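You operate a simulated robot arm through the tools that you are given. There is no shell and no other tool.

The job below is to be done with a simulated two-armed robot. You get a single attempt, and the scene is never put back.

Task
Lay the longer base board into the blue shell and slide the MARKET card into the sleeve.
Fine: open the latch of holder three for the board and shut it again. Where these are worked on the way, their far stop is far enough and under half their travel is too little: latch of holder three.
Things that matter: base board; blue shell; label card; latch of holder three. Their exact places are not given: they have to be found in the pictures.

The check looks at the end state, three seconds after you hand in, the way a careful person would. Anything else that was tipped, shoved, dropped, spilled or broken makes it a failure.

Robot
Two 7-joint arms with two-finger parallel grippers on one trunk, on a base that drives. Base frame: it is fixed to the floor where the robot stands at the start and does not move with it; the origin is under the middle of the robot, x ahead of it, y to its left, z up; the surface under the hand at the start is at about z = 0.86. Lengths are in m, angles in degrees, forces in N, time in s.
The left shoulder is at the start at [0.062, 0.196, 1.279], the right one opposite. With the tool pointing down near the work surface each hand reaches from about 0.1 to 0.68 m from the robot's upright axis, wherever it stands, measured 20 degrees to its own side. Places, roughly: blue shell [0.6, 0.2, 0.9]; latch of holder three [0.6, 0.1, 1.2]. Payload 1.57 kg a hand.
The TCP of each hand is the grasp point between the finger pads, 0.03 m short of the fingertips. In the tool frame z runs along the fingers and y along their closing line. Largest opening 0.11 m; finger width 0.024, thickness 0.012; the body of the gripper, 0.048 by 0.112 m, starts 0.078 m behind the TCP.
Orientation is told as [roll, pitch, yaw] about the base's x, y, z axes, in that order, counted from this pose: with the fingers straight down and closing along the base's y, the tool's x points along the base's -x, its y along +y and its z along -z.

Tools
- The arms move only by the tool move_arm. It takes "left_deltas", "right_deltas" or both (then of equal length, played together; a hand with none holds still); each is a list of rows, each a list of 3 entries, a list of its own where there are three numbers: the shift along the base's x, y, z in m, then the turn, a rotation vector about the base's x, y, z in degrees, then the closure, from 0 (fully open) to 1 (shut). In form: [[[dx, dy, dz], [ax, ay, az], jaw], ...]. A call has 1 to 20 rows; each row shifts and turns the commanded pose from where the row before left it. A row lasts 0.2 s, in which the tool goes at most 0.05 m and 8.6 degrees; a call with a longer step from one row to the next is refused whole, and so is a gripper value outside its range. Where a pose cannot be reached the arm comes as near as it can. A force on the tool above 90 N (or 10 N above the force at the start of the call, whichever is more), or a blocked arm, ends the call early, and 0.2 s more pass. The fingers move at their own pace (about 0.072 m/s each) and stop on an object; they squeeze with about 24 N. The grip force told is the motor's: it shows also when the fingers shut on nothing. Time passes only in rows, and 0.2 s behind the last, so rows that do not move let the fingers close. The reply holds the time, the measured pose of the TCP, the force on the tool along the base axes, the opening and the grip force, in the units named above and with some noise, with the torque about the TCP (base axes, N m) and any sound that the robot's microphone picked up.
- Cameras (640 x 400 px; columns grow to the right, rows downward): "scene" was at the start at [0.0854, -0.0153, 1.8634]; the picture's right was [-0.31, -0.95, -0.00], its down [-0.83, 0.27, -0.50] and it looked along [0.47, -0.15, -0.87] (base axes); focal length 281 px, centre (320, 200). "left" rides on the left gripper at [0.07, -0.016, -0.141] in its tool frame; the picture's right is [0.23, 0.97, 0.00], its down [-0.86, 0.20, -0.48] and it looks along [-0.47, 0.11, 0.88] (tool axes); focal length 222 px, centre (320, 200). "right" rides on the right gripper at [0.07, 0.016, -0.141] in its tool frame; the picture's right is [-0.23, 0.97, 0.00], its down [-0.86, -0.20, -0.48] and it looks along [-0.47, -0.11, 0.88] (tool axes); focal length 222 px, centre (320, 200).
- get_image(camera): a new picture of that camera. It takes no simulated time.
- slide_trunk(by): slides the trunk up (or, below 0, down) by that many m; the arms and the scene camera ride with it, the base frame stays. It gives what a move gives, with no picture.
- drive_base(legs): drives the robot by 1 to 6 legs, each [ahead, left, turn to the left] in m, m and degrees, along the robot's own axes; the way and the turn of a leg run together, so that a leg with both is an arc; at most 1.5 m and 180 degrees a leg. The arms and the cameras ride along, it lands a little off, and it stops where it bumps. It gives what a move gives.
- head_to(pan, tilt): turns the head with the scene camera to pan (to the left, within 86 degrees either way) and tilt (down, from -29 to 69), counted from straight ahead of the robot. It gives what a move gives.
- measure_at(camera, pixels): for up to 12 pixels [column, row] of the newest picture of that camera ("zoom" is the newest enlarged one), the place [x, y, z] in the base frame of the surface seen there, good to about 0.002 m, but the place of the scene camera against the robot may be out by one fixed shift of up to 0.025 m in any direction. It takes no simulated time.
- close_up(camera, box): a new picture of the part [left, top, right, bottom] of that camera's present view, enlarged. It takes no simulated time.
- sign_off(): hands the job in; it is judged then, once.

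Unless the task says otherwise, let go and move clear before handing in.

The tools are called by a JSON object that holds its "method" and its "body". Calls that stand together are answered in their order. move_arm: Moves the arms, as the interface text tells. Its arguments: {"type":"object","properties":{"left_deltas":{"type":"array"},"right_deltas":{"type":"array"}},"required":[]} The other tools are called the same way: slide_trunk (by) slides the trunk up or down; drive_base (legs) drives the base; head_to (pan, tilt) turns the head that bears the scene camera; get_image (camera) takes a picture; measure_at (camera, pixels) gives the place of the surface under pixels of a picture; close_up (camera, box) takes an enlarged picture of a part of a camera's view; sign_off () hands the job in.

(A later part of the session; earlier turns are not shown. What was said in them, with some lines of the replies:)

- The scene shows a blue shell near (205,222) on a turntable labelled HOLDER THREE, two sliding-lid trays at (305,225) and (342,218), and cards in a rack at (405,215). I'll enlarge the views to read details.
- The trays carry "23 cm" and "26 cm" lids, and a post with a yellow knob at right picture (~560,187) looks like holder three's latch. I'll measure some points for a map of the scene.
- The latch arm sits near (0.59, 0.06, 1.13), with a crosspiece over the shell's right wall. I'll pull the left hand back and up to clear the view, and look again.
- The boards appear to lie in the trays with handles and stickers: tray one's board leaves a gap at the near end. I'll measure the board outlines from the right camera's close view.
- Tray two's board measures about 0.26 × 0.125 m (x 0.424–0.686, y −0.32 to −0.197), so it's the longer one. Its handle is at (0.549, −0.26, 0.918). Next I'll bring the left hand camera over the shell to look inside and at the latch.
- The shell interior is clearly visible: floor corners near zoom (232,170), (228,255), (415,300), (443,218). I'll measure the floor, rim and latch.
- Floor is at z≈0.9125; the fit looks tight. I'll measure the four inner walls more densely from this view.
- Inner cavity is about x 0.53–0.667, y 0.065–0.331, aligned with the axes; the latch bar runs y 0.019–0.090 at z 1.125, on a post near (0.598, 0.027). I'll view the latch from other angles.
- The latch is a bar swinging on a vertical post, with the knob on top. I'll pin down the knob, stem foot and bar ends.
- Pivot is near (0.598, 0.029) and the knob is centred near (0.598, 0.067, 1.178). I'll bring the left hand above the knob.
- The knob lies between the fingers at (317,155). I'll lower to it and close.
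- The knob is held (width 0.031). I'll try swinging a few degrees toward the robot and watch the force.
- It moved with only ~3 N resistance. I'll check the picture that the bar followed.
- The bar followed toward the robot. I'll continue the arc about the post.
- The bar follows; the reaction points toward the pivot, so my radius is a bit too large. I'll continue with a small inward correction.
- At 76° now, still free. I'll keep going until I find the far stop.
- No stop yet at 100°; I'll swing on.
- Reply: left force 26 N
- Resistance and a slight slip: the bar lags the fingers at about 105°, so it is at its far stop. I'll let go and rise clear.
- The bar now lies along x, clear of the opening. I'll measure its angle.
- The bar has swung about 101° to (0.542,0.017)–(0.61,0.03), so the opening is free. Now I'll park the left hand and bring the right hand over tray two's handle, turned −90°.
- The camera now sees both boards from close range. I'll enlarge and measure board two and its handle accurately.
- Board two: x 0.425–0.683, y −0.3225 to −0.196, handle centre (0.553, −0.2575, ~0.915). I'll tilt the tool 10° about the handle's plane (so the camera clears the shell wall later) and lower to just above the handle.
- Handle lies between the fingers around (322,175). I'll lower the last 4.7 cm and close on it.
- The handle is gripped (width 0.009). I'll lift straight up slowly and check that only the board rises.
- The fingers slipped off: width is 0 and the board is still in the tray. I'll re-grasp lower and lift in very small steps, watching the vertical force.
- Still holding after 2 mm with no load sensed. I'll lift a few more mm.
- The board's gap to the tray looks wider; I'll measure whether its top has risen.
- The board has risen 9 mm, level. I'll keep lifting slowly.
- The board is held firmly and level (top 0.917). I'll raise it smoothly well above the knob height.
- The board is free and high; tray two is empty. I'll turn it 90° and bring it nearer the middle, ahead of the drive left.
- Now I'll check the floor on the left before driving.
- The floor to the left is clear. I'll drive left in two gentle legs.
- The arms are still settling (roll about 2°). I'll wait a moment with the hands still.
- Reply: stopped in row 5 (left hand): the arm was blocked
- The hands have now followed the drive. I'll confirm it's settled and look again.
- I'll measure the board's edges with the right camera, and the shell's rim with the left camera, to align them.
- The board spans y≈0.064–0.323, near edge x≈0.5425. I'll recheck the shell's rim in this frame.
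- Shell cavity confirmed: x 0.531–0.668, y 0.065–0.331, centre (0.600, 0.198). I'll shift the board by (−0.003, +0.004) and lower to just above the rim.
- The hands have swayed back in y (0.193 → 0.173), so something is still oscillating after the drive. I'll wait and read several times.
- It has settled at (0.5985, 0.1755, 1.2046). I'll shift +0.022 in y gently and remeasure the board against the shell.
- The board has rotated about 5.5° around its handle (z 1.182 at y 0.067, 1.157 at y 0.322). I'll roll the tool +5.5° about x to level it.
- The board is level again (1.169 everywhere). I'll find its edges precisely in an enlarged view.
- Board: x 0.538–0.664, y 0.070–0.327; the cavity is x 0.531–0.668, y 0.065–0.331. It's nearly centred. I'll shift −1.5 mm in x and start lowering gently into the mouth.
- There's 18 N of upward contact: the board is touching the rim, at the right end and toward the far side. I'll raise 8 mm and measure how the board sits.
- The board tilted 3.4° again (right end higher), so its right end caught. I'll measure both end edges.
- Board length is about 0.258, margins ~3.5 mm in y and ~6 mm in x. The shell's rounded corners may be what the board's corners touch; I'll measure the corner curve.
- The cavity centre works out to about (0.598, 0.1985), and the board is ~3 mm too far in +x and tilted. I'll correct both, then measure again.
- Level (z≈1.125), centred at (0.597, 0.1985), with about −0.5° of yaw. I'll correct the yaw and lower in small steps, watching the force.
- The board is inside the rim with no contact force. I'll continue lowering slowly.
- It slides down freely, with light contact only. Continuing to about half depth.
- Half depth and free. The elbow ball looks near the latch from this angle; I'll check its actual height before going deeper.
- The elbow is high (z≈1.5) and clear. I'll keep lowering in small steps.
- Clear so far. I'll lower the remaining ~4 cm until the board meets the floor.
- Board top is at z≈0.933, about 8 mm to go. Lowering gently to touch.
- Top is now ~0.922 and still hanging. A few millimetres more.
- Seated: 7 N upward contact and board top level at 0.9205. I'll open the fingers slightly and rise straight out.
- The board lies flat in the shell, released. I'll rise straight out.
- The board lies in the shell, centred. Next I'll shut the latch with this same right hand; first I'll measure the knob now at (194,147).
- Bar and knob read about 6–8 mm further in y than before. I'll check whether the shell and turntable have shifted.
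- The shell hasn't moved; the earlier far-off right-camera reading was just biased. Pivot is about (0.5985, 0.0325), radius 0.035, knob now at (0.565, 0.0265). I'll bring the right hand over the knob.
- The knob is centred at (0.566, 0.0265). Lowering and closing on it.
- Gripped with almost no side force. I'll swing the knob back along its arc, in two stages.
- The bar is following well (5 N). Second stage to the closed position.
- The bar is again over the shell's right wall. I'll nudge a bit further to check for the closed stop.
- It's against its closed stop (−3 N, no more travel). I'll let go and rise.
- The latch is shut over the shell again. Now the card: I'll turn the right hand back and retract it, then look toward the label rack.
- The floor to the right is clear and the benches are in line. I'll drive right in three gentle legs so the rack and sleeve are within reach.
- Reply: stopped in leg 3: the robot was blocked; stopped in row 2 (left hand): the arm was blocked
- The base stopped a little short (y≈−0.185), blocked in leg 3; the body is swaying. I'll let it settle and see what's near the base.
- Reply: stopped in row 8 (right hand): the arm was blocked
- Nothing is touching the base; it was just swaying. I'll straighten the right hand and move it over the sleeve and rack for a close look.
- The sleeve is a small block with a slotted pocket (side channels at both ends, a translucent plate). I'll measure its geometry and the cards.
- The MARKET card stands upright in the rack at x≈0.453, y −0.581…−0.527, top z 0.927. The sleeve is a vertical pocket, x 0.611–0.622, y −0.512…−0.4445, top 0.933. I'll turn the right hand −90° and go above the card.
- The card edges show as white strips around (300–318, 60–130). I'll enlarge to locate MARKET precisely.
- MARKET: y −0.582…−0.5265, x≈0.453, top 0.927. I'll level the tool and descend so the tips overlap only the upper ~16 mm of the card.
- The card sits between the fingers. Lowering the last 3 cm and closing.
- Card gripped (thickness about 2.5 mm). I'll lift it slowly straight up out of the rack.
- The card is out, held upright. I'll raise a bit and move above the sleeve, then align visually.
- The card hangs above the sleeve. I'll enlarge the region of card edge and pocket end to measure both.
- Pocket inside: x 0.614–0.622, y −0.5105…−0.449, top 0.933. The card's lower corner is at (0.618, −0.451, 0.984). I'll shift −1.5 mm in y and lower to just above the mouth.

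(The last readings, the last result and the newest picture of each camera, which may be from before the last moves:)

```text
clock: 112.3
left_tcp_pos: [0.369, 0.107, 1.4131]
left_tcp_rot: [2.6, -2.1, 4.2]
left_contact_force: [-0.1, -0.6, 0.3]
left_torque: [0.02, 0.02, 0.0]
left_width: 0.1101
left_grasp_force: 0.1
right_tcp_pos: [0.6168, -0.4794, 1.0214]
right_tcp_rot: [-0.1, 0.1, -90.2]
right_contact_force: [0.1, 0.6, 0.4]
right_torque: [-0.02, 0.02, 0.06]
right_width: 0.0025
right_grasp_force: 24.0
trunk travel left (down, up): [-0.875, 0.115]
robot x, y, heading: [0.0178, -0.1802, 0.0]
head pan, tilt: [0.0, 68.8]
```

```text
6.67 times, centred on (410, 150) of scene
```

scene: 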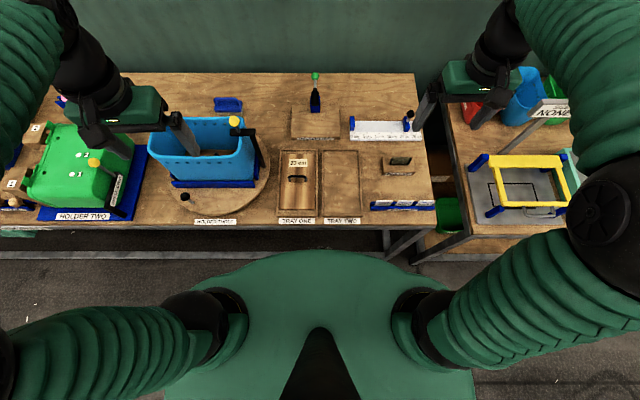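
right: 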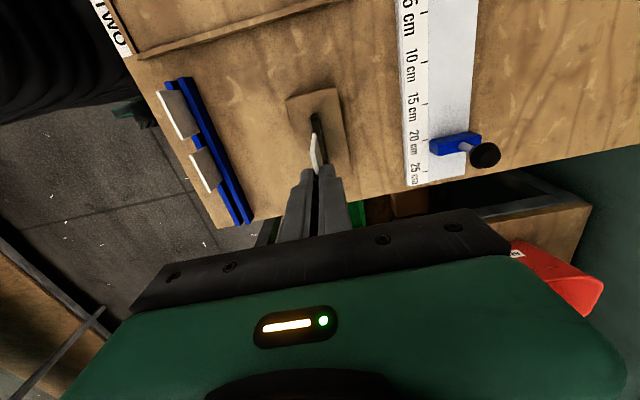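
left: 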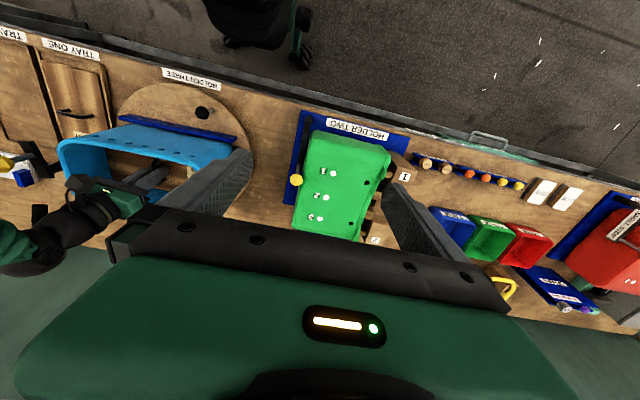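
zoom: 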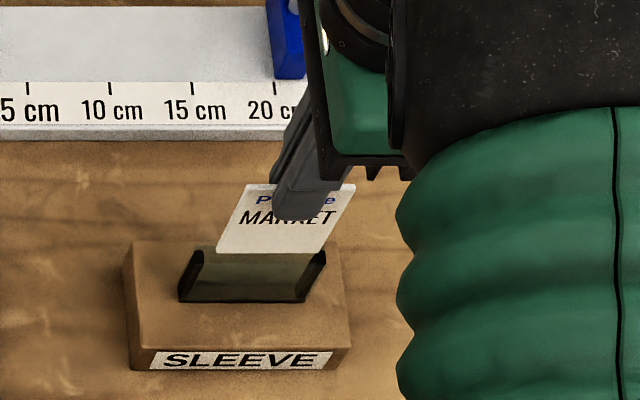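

{"method": "measure_at", "body": {"camera": "zoom", "pixels": [[220, 248], [240, 248], [318, 248], [200, 256], [190, 270], [316, 258], [320, 265], [300, 290], [270, 248], [230, 190], [350, 190], [250, 300]]}}

{"method": "close_up", "body": {"camera": "right", "box": [290, 95, 350, 165]}}

{"method": "measure_at", "body": {"camera": "zoom", "pixels": [[287, 224], [283, 260], [270, 330], [285, 175], [282, 160], [278, 240], [295, 225], [262, 170], [304, 165], [310, 300], [285, 225], [292, 250]]}}

```text
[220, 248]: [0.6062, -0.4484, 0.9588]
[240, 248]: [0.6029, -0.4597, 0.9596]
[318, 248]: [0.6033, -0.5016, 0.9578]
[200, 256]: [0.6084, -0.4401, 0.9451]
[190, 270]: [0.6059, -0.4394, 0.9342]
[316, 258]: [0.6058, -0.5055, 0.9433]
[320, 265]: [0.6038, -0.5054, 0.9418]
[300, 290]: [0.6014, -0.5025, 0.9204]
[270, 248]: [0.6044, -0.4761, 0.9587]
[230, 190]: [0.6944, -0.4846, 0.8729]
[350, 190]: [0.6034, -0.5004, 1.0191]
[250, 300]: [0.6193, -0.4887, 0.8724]
```

```text
5.71 times, centred on (320, 130) of right
```

zoom: 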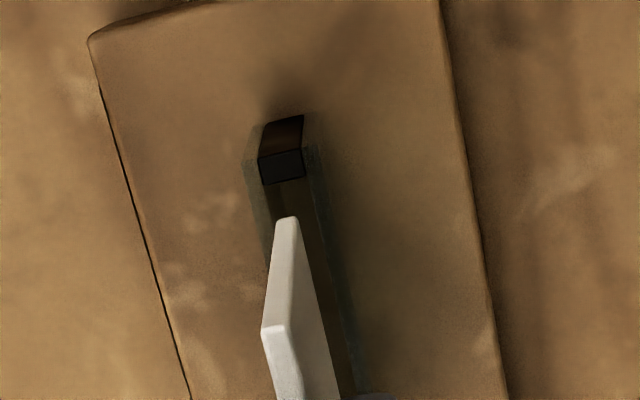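

```text
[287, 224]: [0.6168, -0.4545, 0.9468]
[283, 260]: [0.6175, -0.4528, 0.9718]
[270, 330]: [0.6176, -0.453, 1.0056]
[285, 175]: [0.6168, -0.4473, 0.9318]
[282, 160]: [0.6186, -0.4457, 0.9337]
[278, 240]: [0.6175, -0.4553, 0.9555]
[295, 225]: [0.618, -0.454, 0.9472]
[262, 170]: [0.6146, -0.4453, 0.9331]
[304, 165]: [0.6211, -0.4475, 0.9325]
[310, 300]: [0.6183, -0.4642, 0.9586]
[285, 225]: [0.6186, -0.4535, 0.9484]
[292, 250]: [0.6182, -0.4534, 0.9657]
```

The card is about 2 mm too far toward −y (its edge is at −0.4535, pocket −0.449…−0.510). I'll shift +2 mm and lower into the mouth in small steps.

{"method": "move_arm", "body": {"right_deltas": [[[0.0003, 0.002, -0.002], [0, 0, 0], 1], [[0, 0, -0.004], [0, 0, 0], 1], [[0, 0, -0.004], [0, 0, 0], 1], [[0, 0, -0.004], [0, 0, 0], 1], [[0, 0, -0.004], [0, 0, 0], 1], [[0, 0, 0], [0, 0, 0], 1], [[0, 0, 0], [0, 0, 0], 1]]}}

{"method": "close_up", "body": {"camera": "right", "box": [290, 95, 350, 165]}}

{"method": "close_up", "body": {"camera": "scene", "box": [380, 120, 440, 180]}}

```text
clock: 113.9
left_tcp_pos: [0.3692, 0.1079, 1.4127]
left_tcp_rot: [2.7, -2.1, 4.2]
left_contact_force: [-0.3, 0.2, 0.7]
left_torque: [-0.05, 0.03, 0.0]
left_width: 0.1101
left_grasp_force: 0.1
right_tcp_pos: [0.6171, -0.4765, 1.0026]
right_tcp_rot: [0.0, 0.0, -90.1]
right_contact_force: [0.5, -0.6, 0.3]
right_torque: [-0.02, -0.02, -0.02]
right_width: 0.0025
right_grasp_force: 23.4
trunk travel left (down, up): [-0.875, 0.115]
robot x, y, heading: [0.0114, -0.1815, 0.1]
head pan, tilt: [0.0, 68.8]
```

```text
5.71 times, centred on (320, 130) of right
```

zoom: 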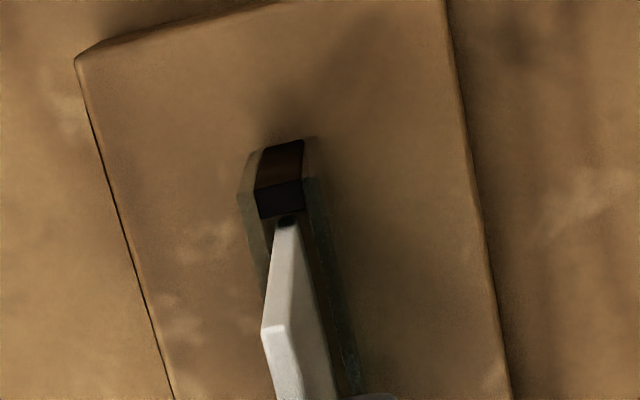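

```text
6.67 times, centred on (410, 150) of scene
```

zoom: 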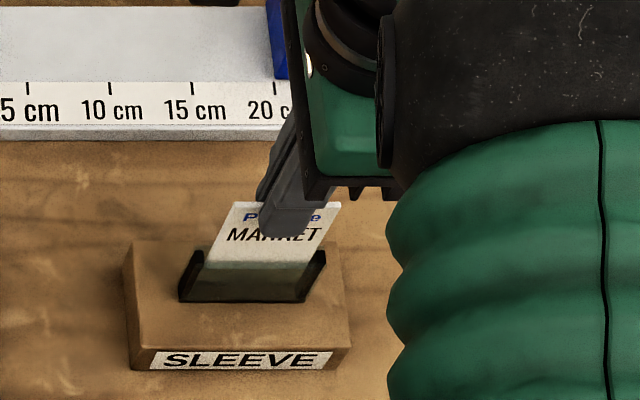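

The card's lower edge is now inside the pocket, with no contact force. I'll lower it on down.

{"method": "move_arm", "body": {"right_deltas": [[[0, 0, -0.003], [0, 0, 0], 1], [[0, 0, -0.004], [0, 0, 0], 1], [[0, 0, -0.004], [0, 0, 0], 1], [[0, 0, -0.004], [0, 0, 0], 1], [[0, 0, -0.004], [0, 0, 0], 1], [[0, 0, -0.004], [0, 0, 0], 1], [[0, 0, 0], [0, 0, 0], 1]]}}

{"method": "close_up", "body": {"camera": "right", "box": [290, 95, 350, 165]}}

{"method": "close_up", "body": {"camera": "scene", "box": [380, 120, 440, 180]}}

```text
clock: 115.5
left_tcp_pos: [0.3688, 0.1078, 1.4127]
left_tcp_rot: [2.8, -2.2, 4.2]
left_contact_force: [-0.1, 0.0, -0.2]
left_torque: [0.0, 0.02, 0.0]
left_width: 0.1101
left_grasp_force: 0.1
right_tcp_pos: [0.6174, -0.477, 0.982]
right_tcp_rot: [0.0, 0.1, -90.1]
right_contact_force: [0.3, -0.7, 0.2]
right_torque: [0.02, -0.01, 0.01]
right_width: 0.0025
right_grasp_force: 24.2
trunk travel left (down, up): [-0.875, 0.115]
robot x, y, heading: [0.0112, -0.1836, -0.0]
head pan, tilt: [0.0, 68.8]
```

```text
5.71 times, centred on (320, 130) of right
```

zoom: 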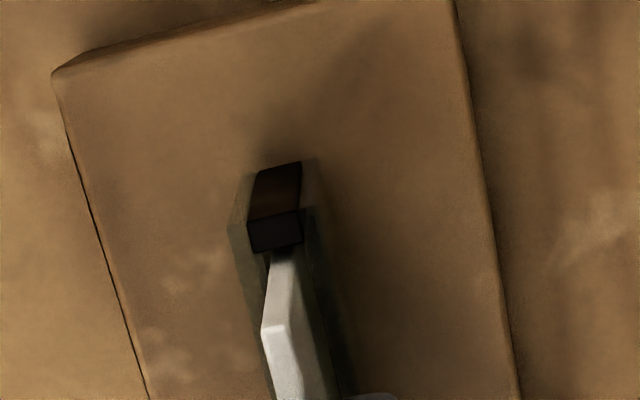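

```text
6.67 times, centred on (410, 150) of scene
```

zoom: 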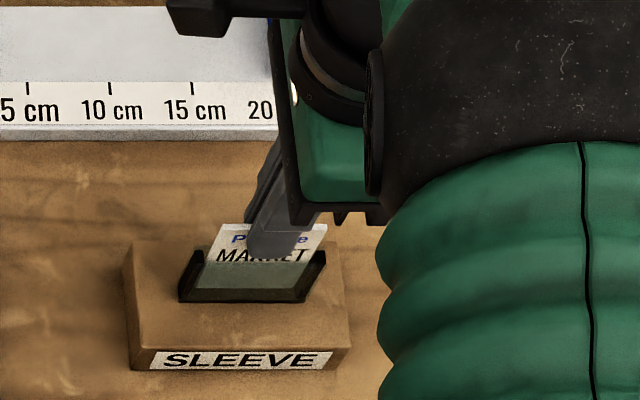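

Sliding in freely. Another ~12 mm to the bottom.

{"method": "move_arm", "body": {"right_deltas": [[[0, 0, -0.003], [0, 0, 0], 1], [[0, 0, -0.003], [0, 0, 0], 1], [[0, 0, -0.003], [0, 0, 0], 1], [[0, 0, -0.002], [0, 0, 0], 1], [[0, 0, 0], [0, 0, 0], 1]]}}

{"method": "move_arm", "body": {"right_deltas": [[[0, 0, -0.001], [0, 0, 0], 1], [[0, 0, -0.001], [0, 0, 0], 1], [[0, 0, 0], [0, 0, 0], 1]]}}

{"method": "close_up", "body": {"camera": "scene", "box": [380, 120, 440, 180]}}

{"method": "close_up", "body": {"camera": "right", "box": [270, 95, 370, 205]}}

```text
clock: 116.7
left_tcp_pos: [0.366, 0.1086, 1.4129]
left_tcp_rot: [2.7, -2.2, 4.1]
left_contact_force: [-0.5, 0.7, 0.2]
left_torque: [0.0, -0.01, 0.01]
left_width: 0.1097
left_grasp_force: 0.1
right_tcp_pos: [0.6181, -0.4765, 0.9713]
right_tcp_rot: [0.2, 0.0, -90.1]
right_contact_force: [-0.3, -0.6, 11.8]
right_torque: [-0.07, 0.01, 0.04]
right_width: 0.0022
right_grasp_force: 23.9
trunk travel left (down, up): [-0.875, 0.115]
robot x, y, heading: [0.016, -0.1819, 0.1]
head pan, tilt: [0.0, 68.8]
```

```text
clock: 117.5
left_tcp_pos: [0.367, 0.1089, 1.4135]
left_tcp_rot: [2.7, -2.2, 4.1]
left_contact_force: [-0.1, -0.4, -0.1]
left_torque: [-0.03, 0.02, 0.0]
left_width: 0.1101
left_grasp_force: 0.1
right_tcp_pos: [0.6176, -0.4753, 0.9705]
right_tcp_rot: [0.1, 0.0, -90.1]
right_contact_force: [1.7, -1.9, 22.8]
right_torque: [-0.05, -0.14, 0.02]
right_width: 0.0027
right_grasp_force: 24.0
trunk travel left (down, up): [-0.875, 0.115]
robot x, y, heading: [0.0122, -0.1799, 0.2]
head pan, tilt: [0.0, 68.8]
```

```text
6.67 times, centred on (410, 150) of scene
```

zoom: 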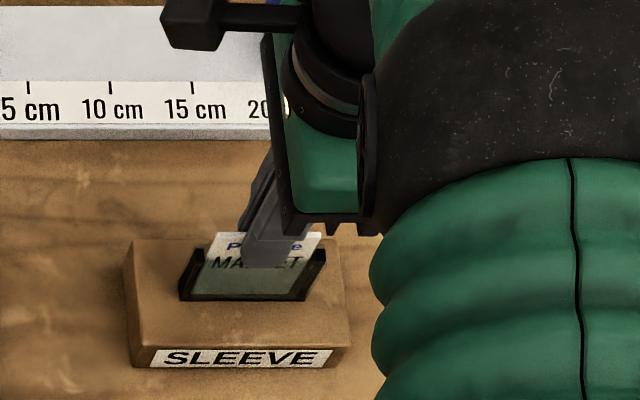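

```text
3.64 times, centred on (320, 150) of right
```

zoom: 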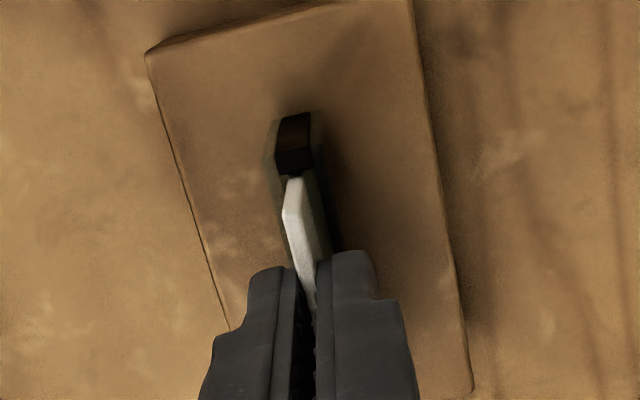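

The card has reached the pocket's floor (23 N up). I'll ease off, open, and rise straight up.

{"method": "move_arm", "body": {"right_deltas": [[[0, 0, 0.002], [0, 0, 0], 1], [[0, 0, 0.0], [0, 0, 0], 0.9], [[0, 0, 0], [0, 0, 0], 0.75], [[0, 0, 0], [0, 0, 0], 0.6], [[0, 0, 0], [0, 0, 0], 0.6], [[0, 0, 0.01], [0, 0, 0], 0.6], [[0, 0, 0.02], [0, 0, 0], 0.6], [[0, 0, 0.03], [0, 0, 0], 0.6], [[0, 0, 0.04], [0, 0, 0], 0.6], [[0, 0, 0.04], [0, 0, 0], 0.6], [[0, 0, 0.04], [0, 0, 0], 0.3], [[0, 0, 0.04], [0, 0, 0], 0]]}}

{"method": "close_up", "body": {"camera": "scene", "box": [370, 110, 460, 220]}}

{"method": "close_up", "body": {"camera": "right", "box": [240, 60, 400, 205]}}

```text
clock: 120.1
left_tcp_pos: [0.3681, 0.1085, 1.4129]
left_tcp_rot: [2.7, -2.0, 4.3]
left_contact_force: [-0.8, -0.2, -0.7]
left_torque: [0.01, 0.01, -0.01]
left_width: 0.1098
left_grasp_force: 0.0
right_tcp_pos: [0.616, -0.4774, 1.1914]
right_tcp_rot: [0.1, 0.1, -90.2]
right_contact_force: [0.4, 0.1, 0.2]
right_torque: [-0.01, 0.0, 0.02]
right_width: 0.1103
right_grasp_force: 0.0
trunk travel left (down, up): [-0.875, 0.115]
robot x, y, heading: [0.0167, -0.1837, -0.1]
head pan, tilt: [0.0, 68.8]
```

```text
3.64 times, centred on (415, 165) of scene
```

zoom: 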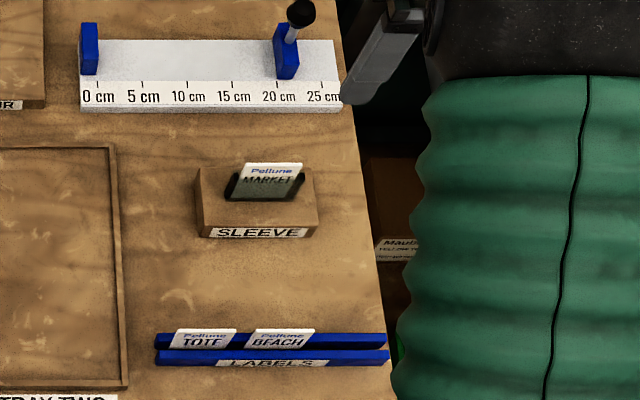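

```text
2.76 times, centred on (320, 132) of right
```

zoom: 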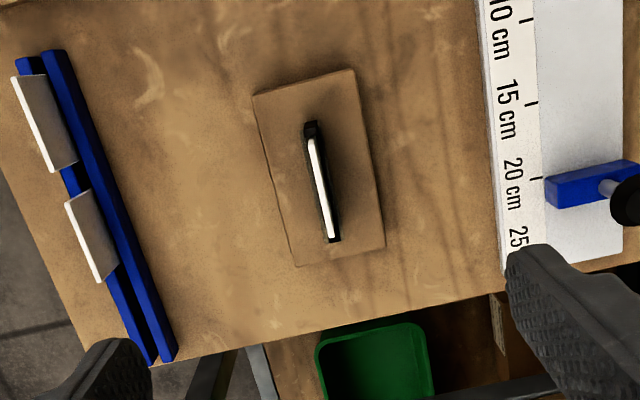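

MARKET stands in the sleeve and the hand is clear. I'll raise and retract the right hand, then check the whole bench.

{"method": "move_arm", "body": {"right_deltas": [[[0, 0, 0.03], [0, 0, 0], 0], [[-0.01, 0, 0.04], [0, 0, 0], 0], [[-0.02, 0, 0.04], [0, 0, 0], 0], [[-0.03, 0, 0.03], [0, 0, 0], 0], [[-0.03, 0, 0.02], [0, 0, 0], 0], [[-0.03, 0, 0.0], [0, 0, 0], 0], [[-0.03, 0, 0.0], [0, 0, 0], 0], [[0, 0, 0], [0, 0, 0], 0], [[0, 0, 0], [0, 0, 0], 0]]}}

{"method": "head_to", "body": {"pan": 15, "tilt": 55}}

{"method": "get_image", "body": {"camera": "scene"}}

{"method": "get_image", "body": {"camera": "left"}}

{"method": "close_up", "body": {"camera": "left", "box": [220, 60, 460, 240]}}

```text
clock: 122.1
left_tcp_pos: [0.3699, 0.1068, 1.4136]
left_tcp_rot: [2.6, -2.0, 4.2]
left_contact_force: [-0.6, 0.9, -0.3]
left_torque: [-0.03, 0.04, 0.02]
left_width: 0.1097
left_grasp_force: 0.1
right_tcp_pos: [0.4689, -0.4776, 1.3481]
right_tcp_rot: [0.0, 0.2, -90.0]
right_contact_force: [-0.8, 1.3, -0.6]
right_torque: [0.0, 0.0, 0.05]
right_width: 0.1099
right_grasp_force: 0.0
trunk travel left (down, up): [-0.875, 0.115]
robot x, y, heading: [0.0174, -0.1798, 0.0]
head pan, tilt: [0.0, 68.8]
```

```text
clock: 122.9
left_tcp_pos: [0.3691, 0.108, 1.4126]
left_tcp_rot: [2.7, -2.0, 4.3]
left_contact_force: [0.8, 0.6, 0.0]
left_torque: [0.0, 0.01, 0.01]
left_width: 0.1099
left_grasp_force: 0.0
right_tcp_pos: [0.4682, -0.4768, 1.3491]
right_tcp_rot: [-0.1, 0.1, -90.1]
right_contact_force: [-0.3, 0.2, -0.8]
right_torque: [0.01, 0.0, -0.05]
right_width: 0.1099
right_grasp_force: 0.0
trunk travel left (down, up): [-0.875, 0.115]
robot x, y, heading: [0.0117, -0.1802, -0.1]
head pan, tilt: [15.0, 55.0]
```

```text
taken
```

scene: 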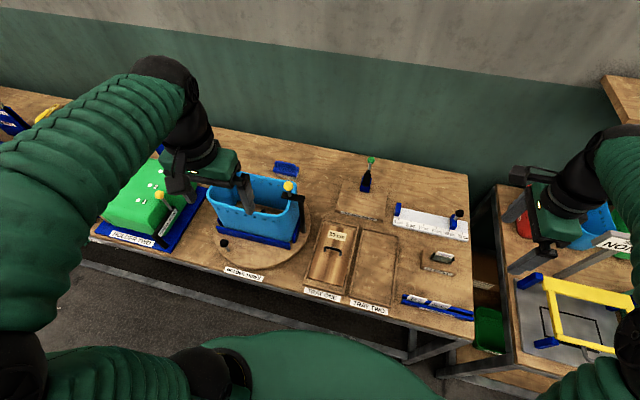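

```text
taken
```

left: 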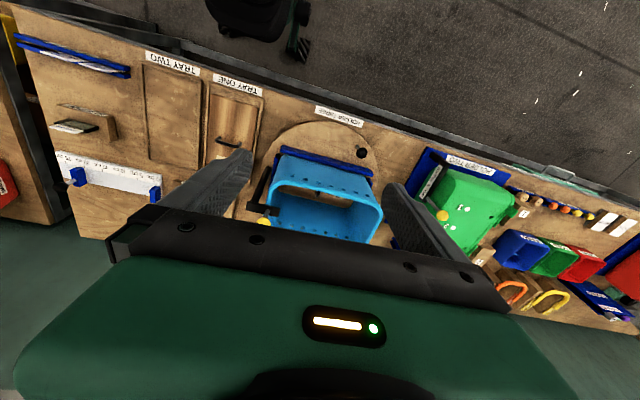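

```text
2.22 times, centred on (340, 150) of left
```

zoom: 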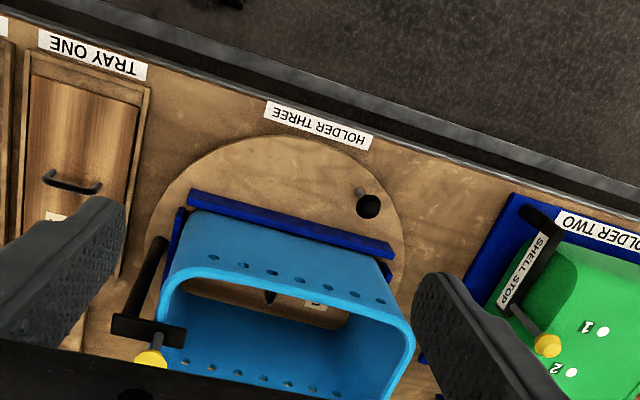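

All looks in order; I'll check the latch bar's final angle once more.

{"method": "close_up", "body": {"camera": "left", "box": [240, 170, 340, 240]}}

{"method": "measure_at", "body": {"camera": "zoom", "pixels": [[95, 205], [90, 235], [265, 240], [260, 270], [180, 320], [150, 225], [250, 245]]}}

{"method": "close_up", "body": {"camera": "scene", "box": [190, 150, 330, 280]}}

```text
5.71 times, centred on (290, 205) of left
```

zoom: 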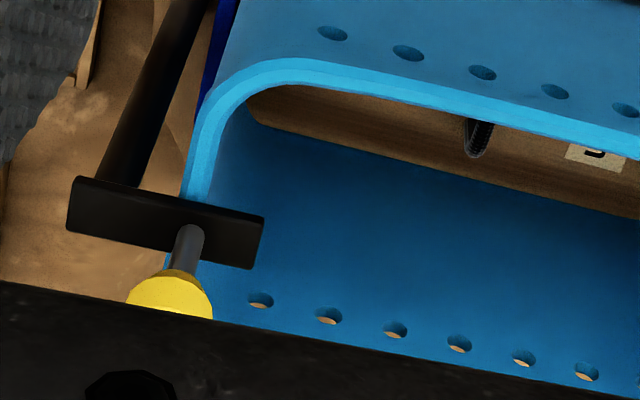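

```text
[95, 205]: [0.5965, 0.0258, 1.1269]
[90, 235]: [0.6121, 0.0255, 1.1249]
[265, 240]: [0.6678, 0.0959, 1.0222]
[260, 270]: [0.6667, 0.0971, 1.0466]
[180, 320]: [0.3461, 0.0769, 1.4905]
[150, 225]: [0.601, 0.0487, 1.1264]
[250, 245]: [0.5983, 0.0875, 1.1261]
```

```text
3.08 times, centred on (260, 215) of scene
```

zoom: 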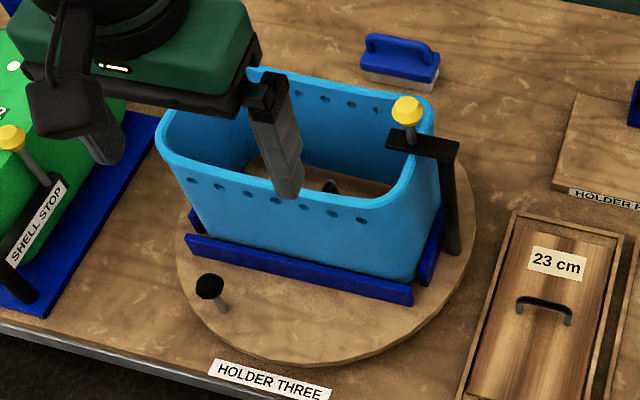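

The bar runs along y at x≈0.60 over the shell's right wall, as at the start. The 26 cm board lies flat in the blue shell, and the MARKET card stands in the sleeve. Both hands are empty and clear, so I'm handing in.

{"method": "sign_off", "body": {}}

```text
The job is handed in.
```

The job is handed in: the longer (26 cm) base board is in the blue shell and the MARKET card is in the sleeve. I haven't seen the result of the check.

- **Board:** it came from tray two and lies flat on the shell floor, with its top level to about 2 mm. On the way in it touched the rim once. I raised it, re-centred it and lowered it again with no contact until it reached the floor. A later measurement showed the shell had not moved.
- **Latch of holder three:** I swung it open about 100 degrees, until it would go no further. After the board was in, I swung it back until it stopped. In the last picture the bar is over the shell's right wall again, as at the start.
- **Card:** it stands upright in the sleeve and is down to the pocket floor. The TOTE and BEACH cards are still in the rack.

The drive to the right stopped short, reported as blocked. The pictures showed nothing touching the base, so I put it down to the body swaying. I saw nothing tipped or shoved in the last pictures, and both hands were empty and clear.
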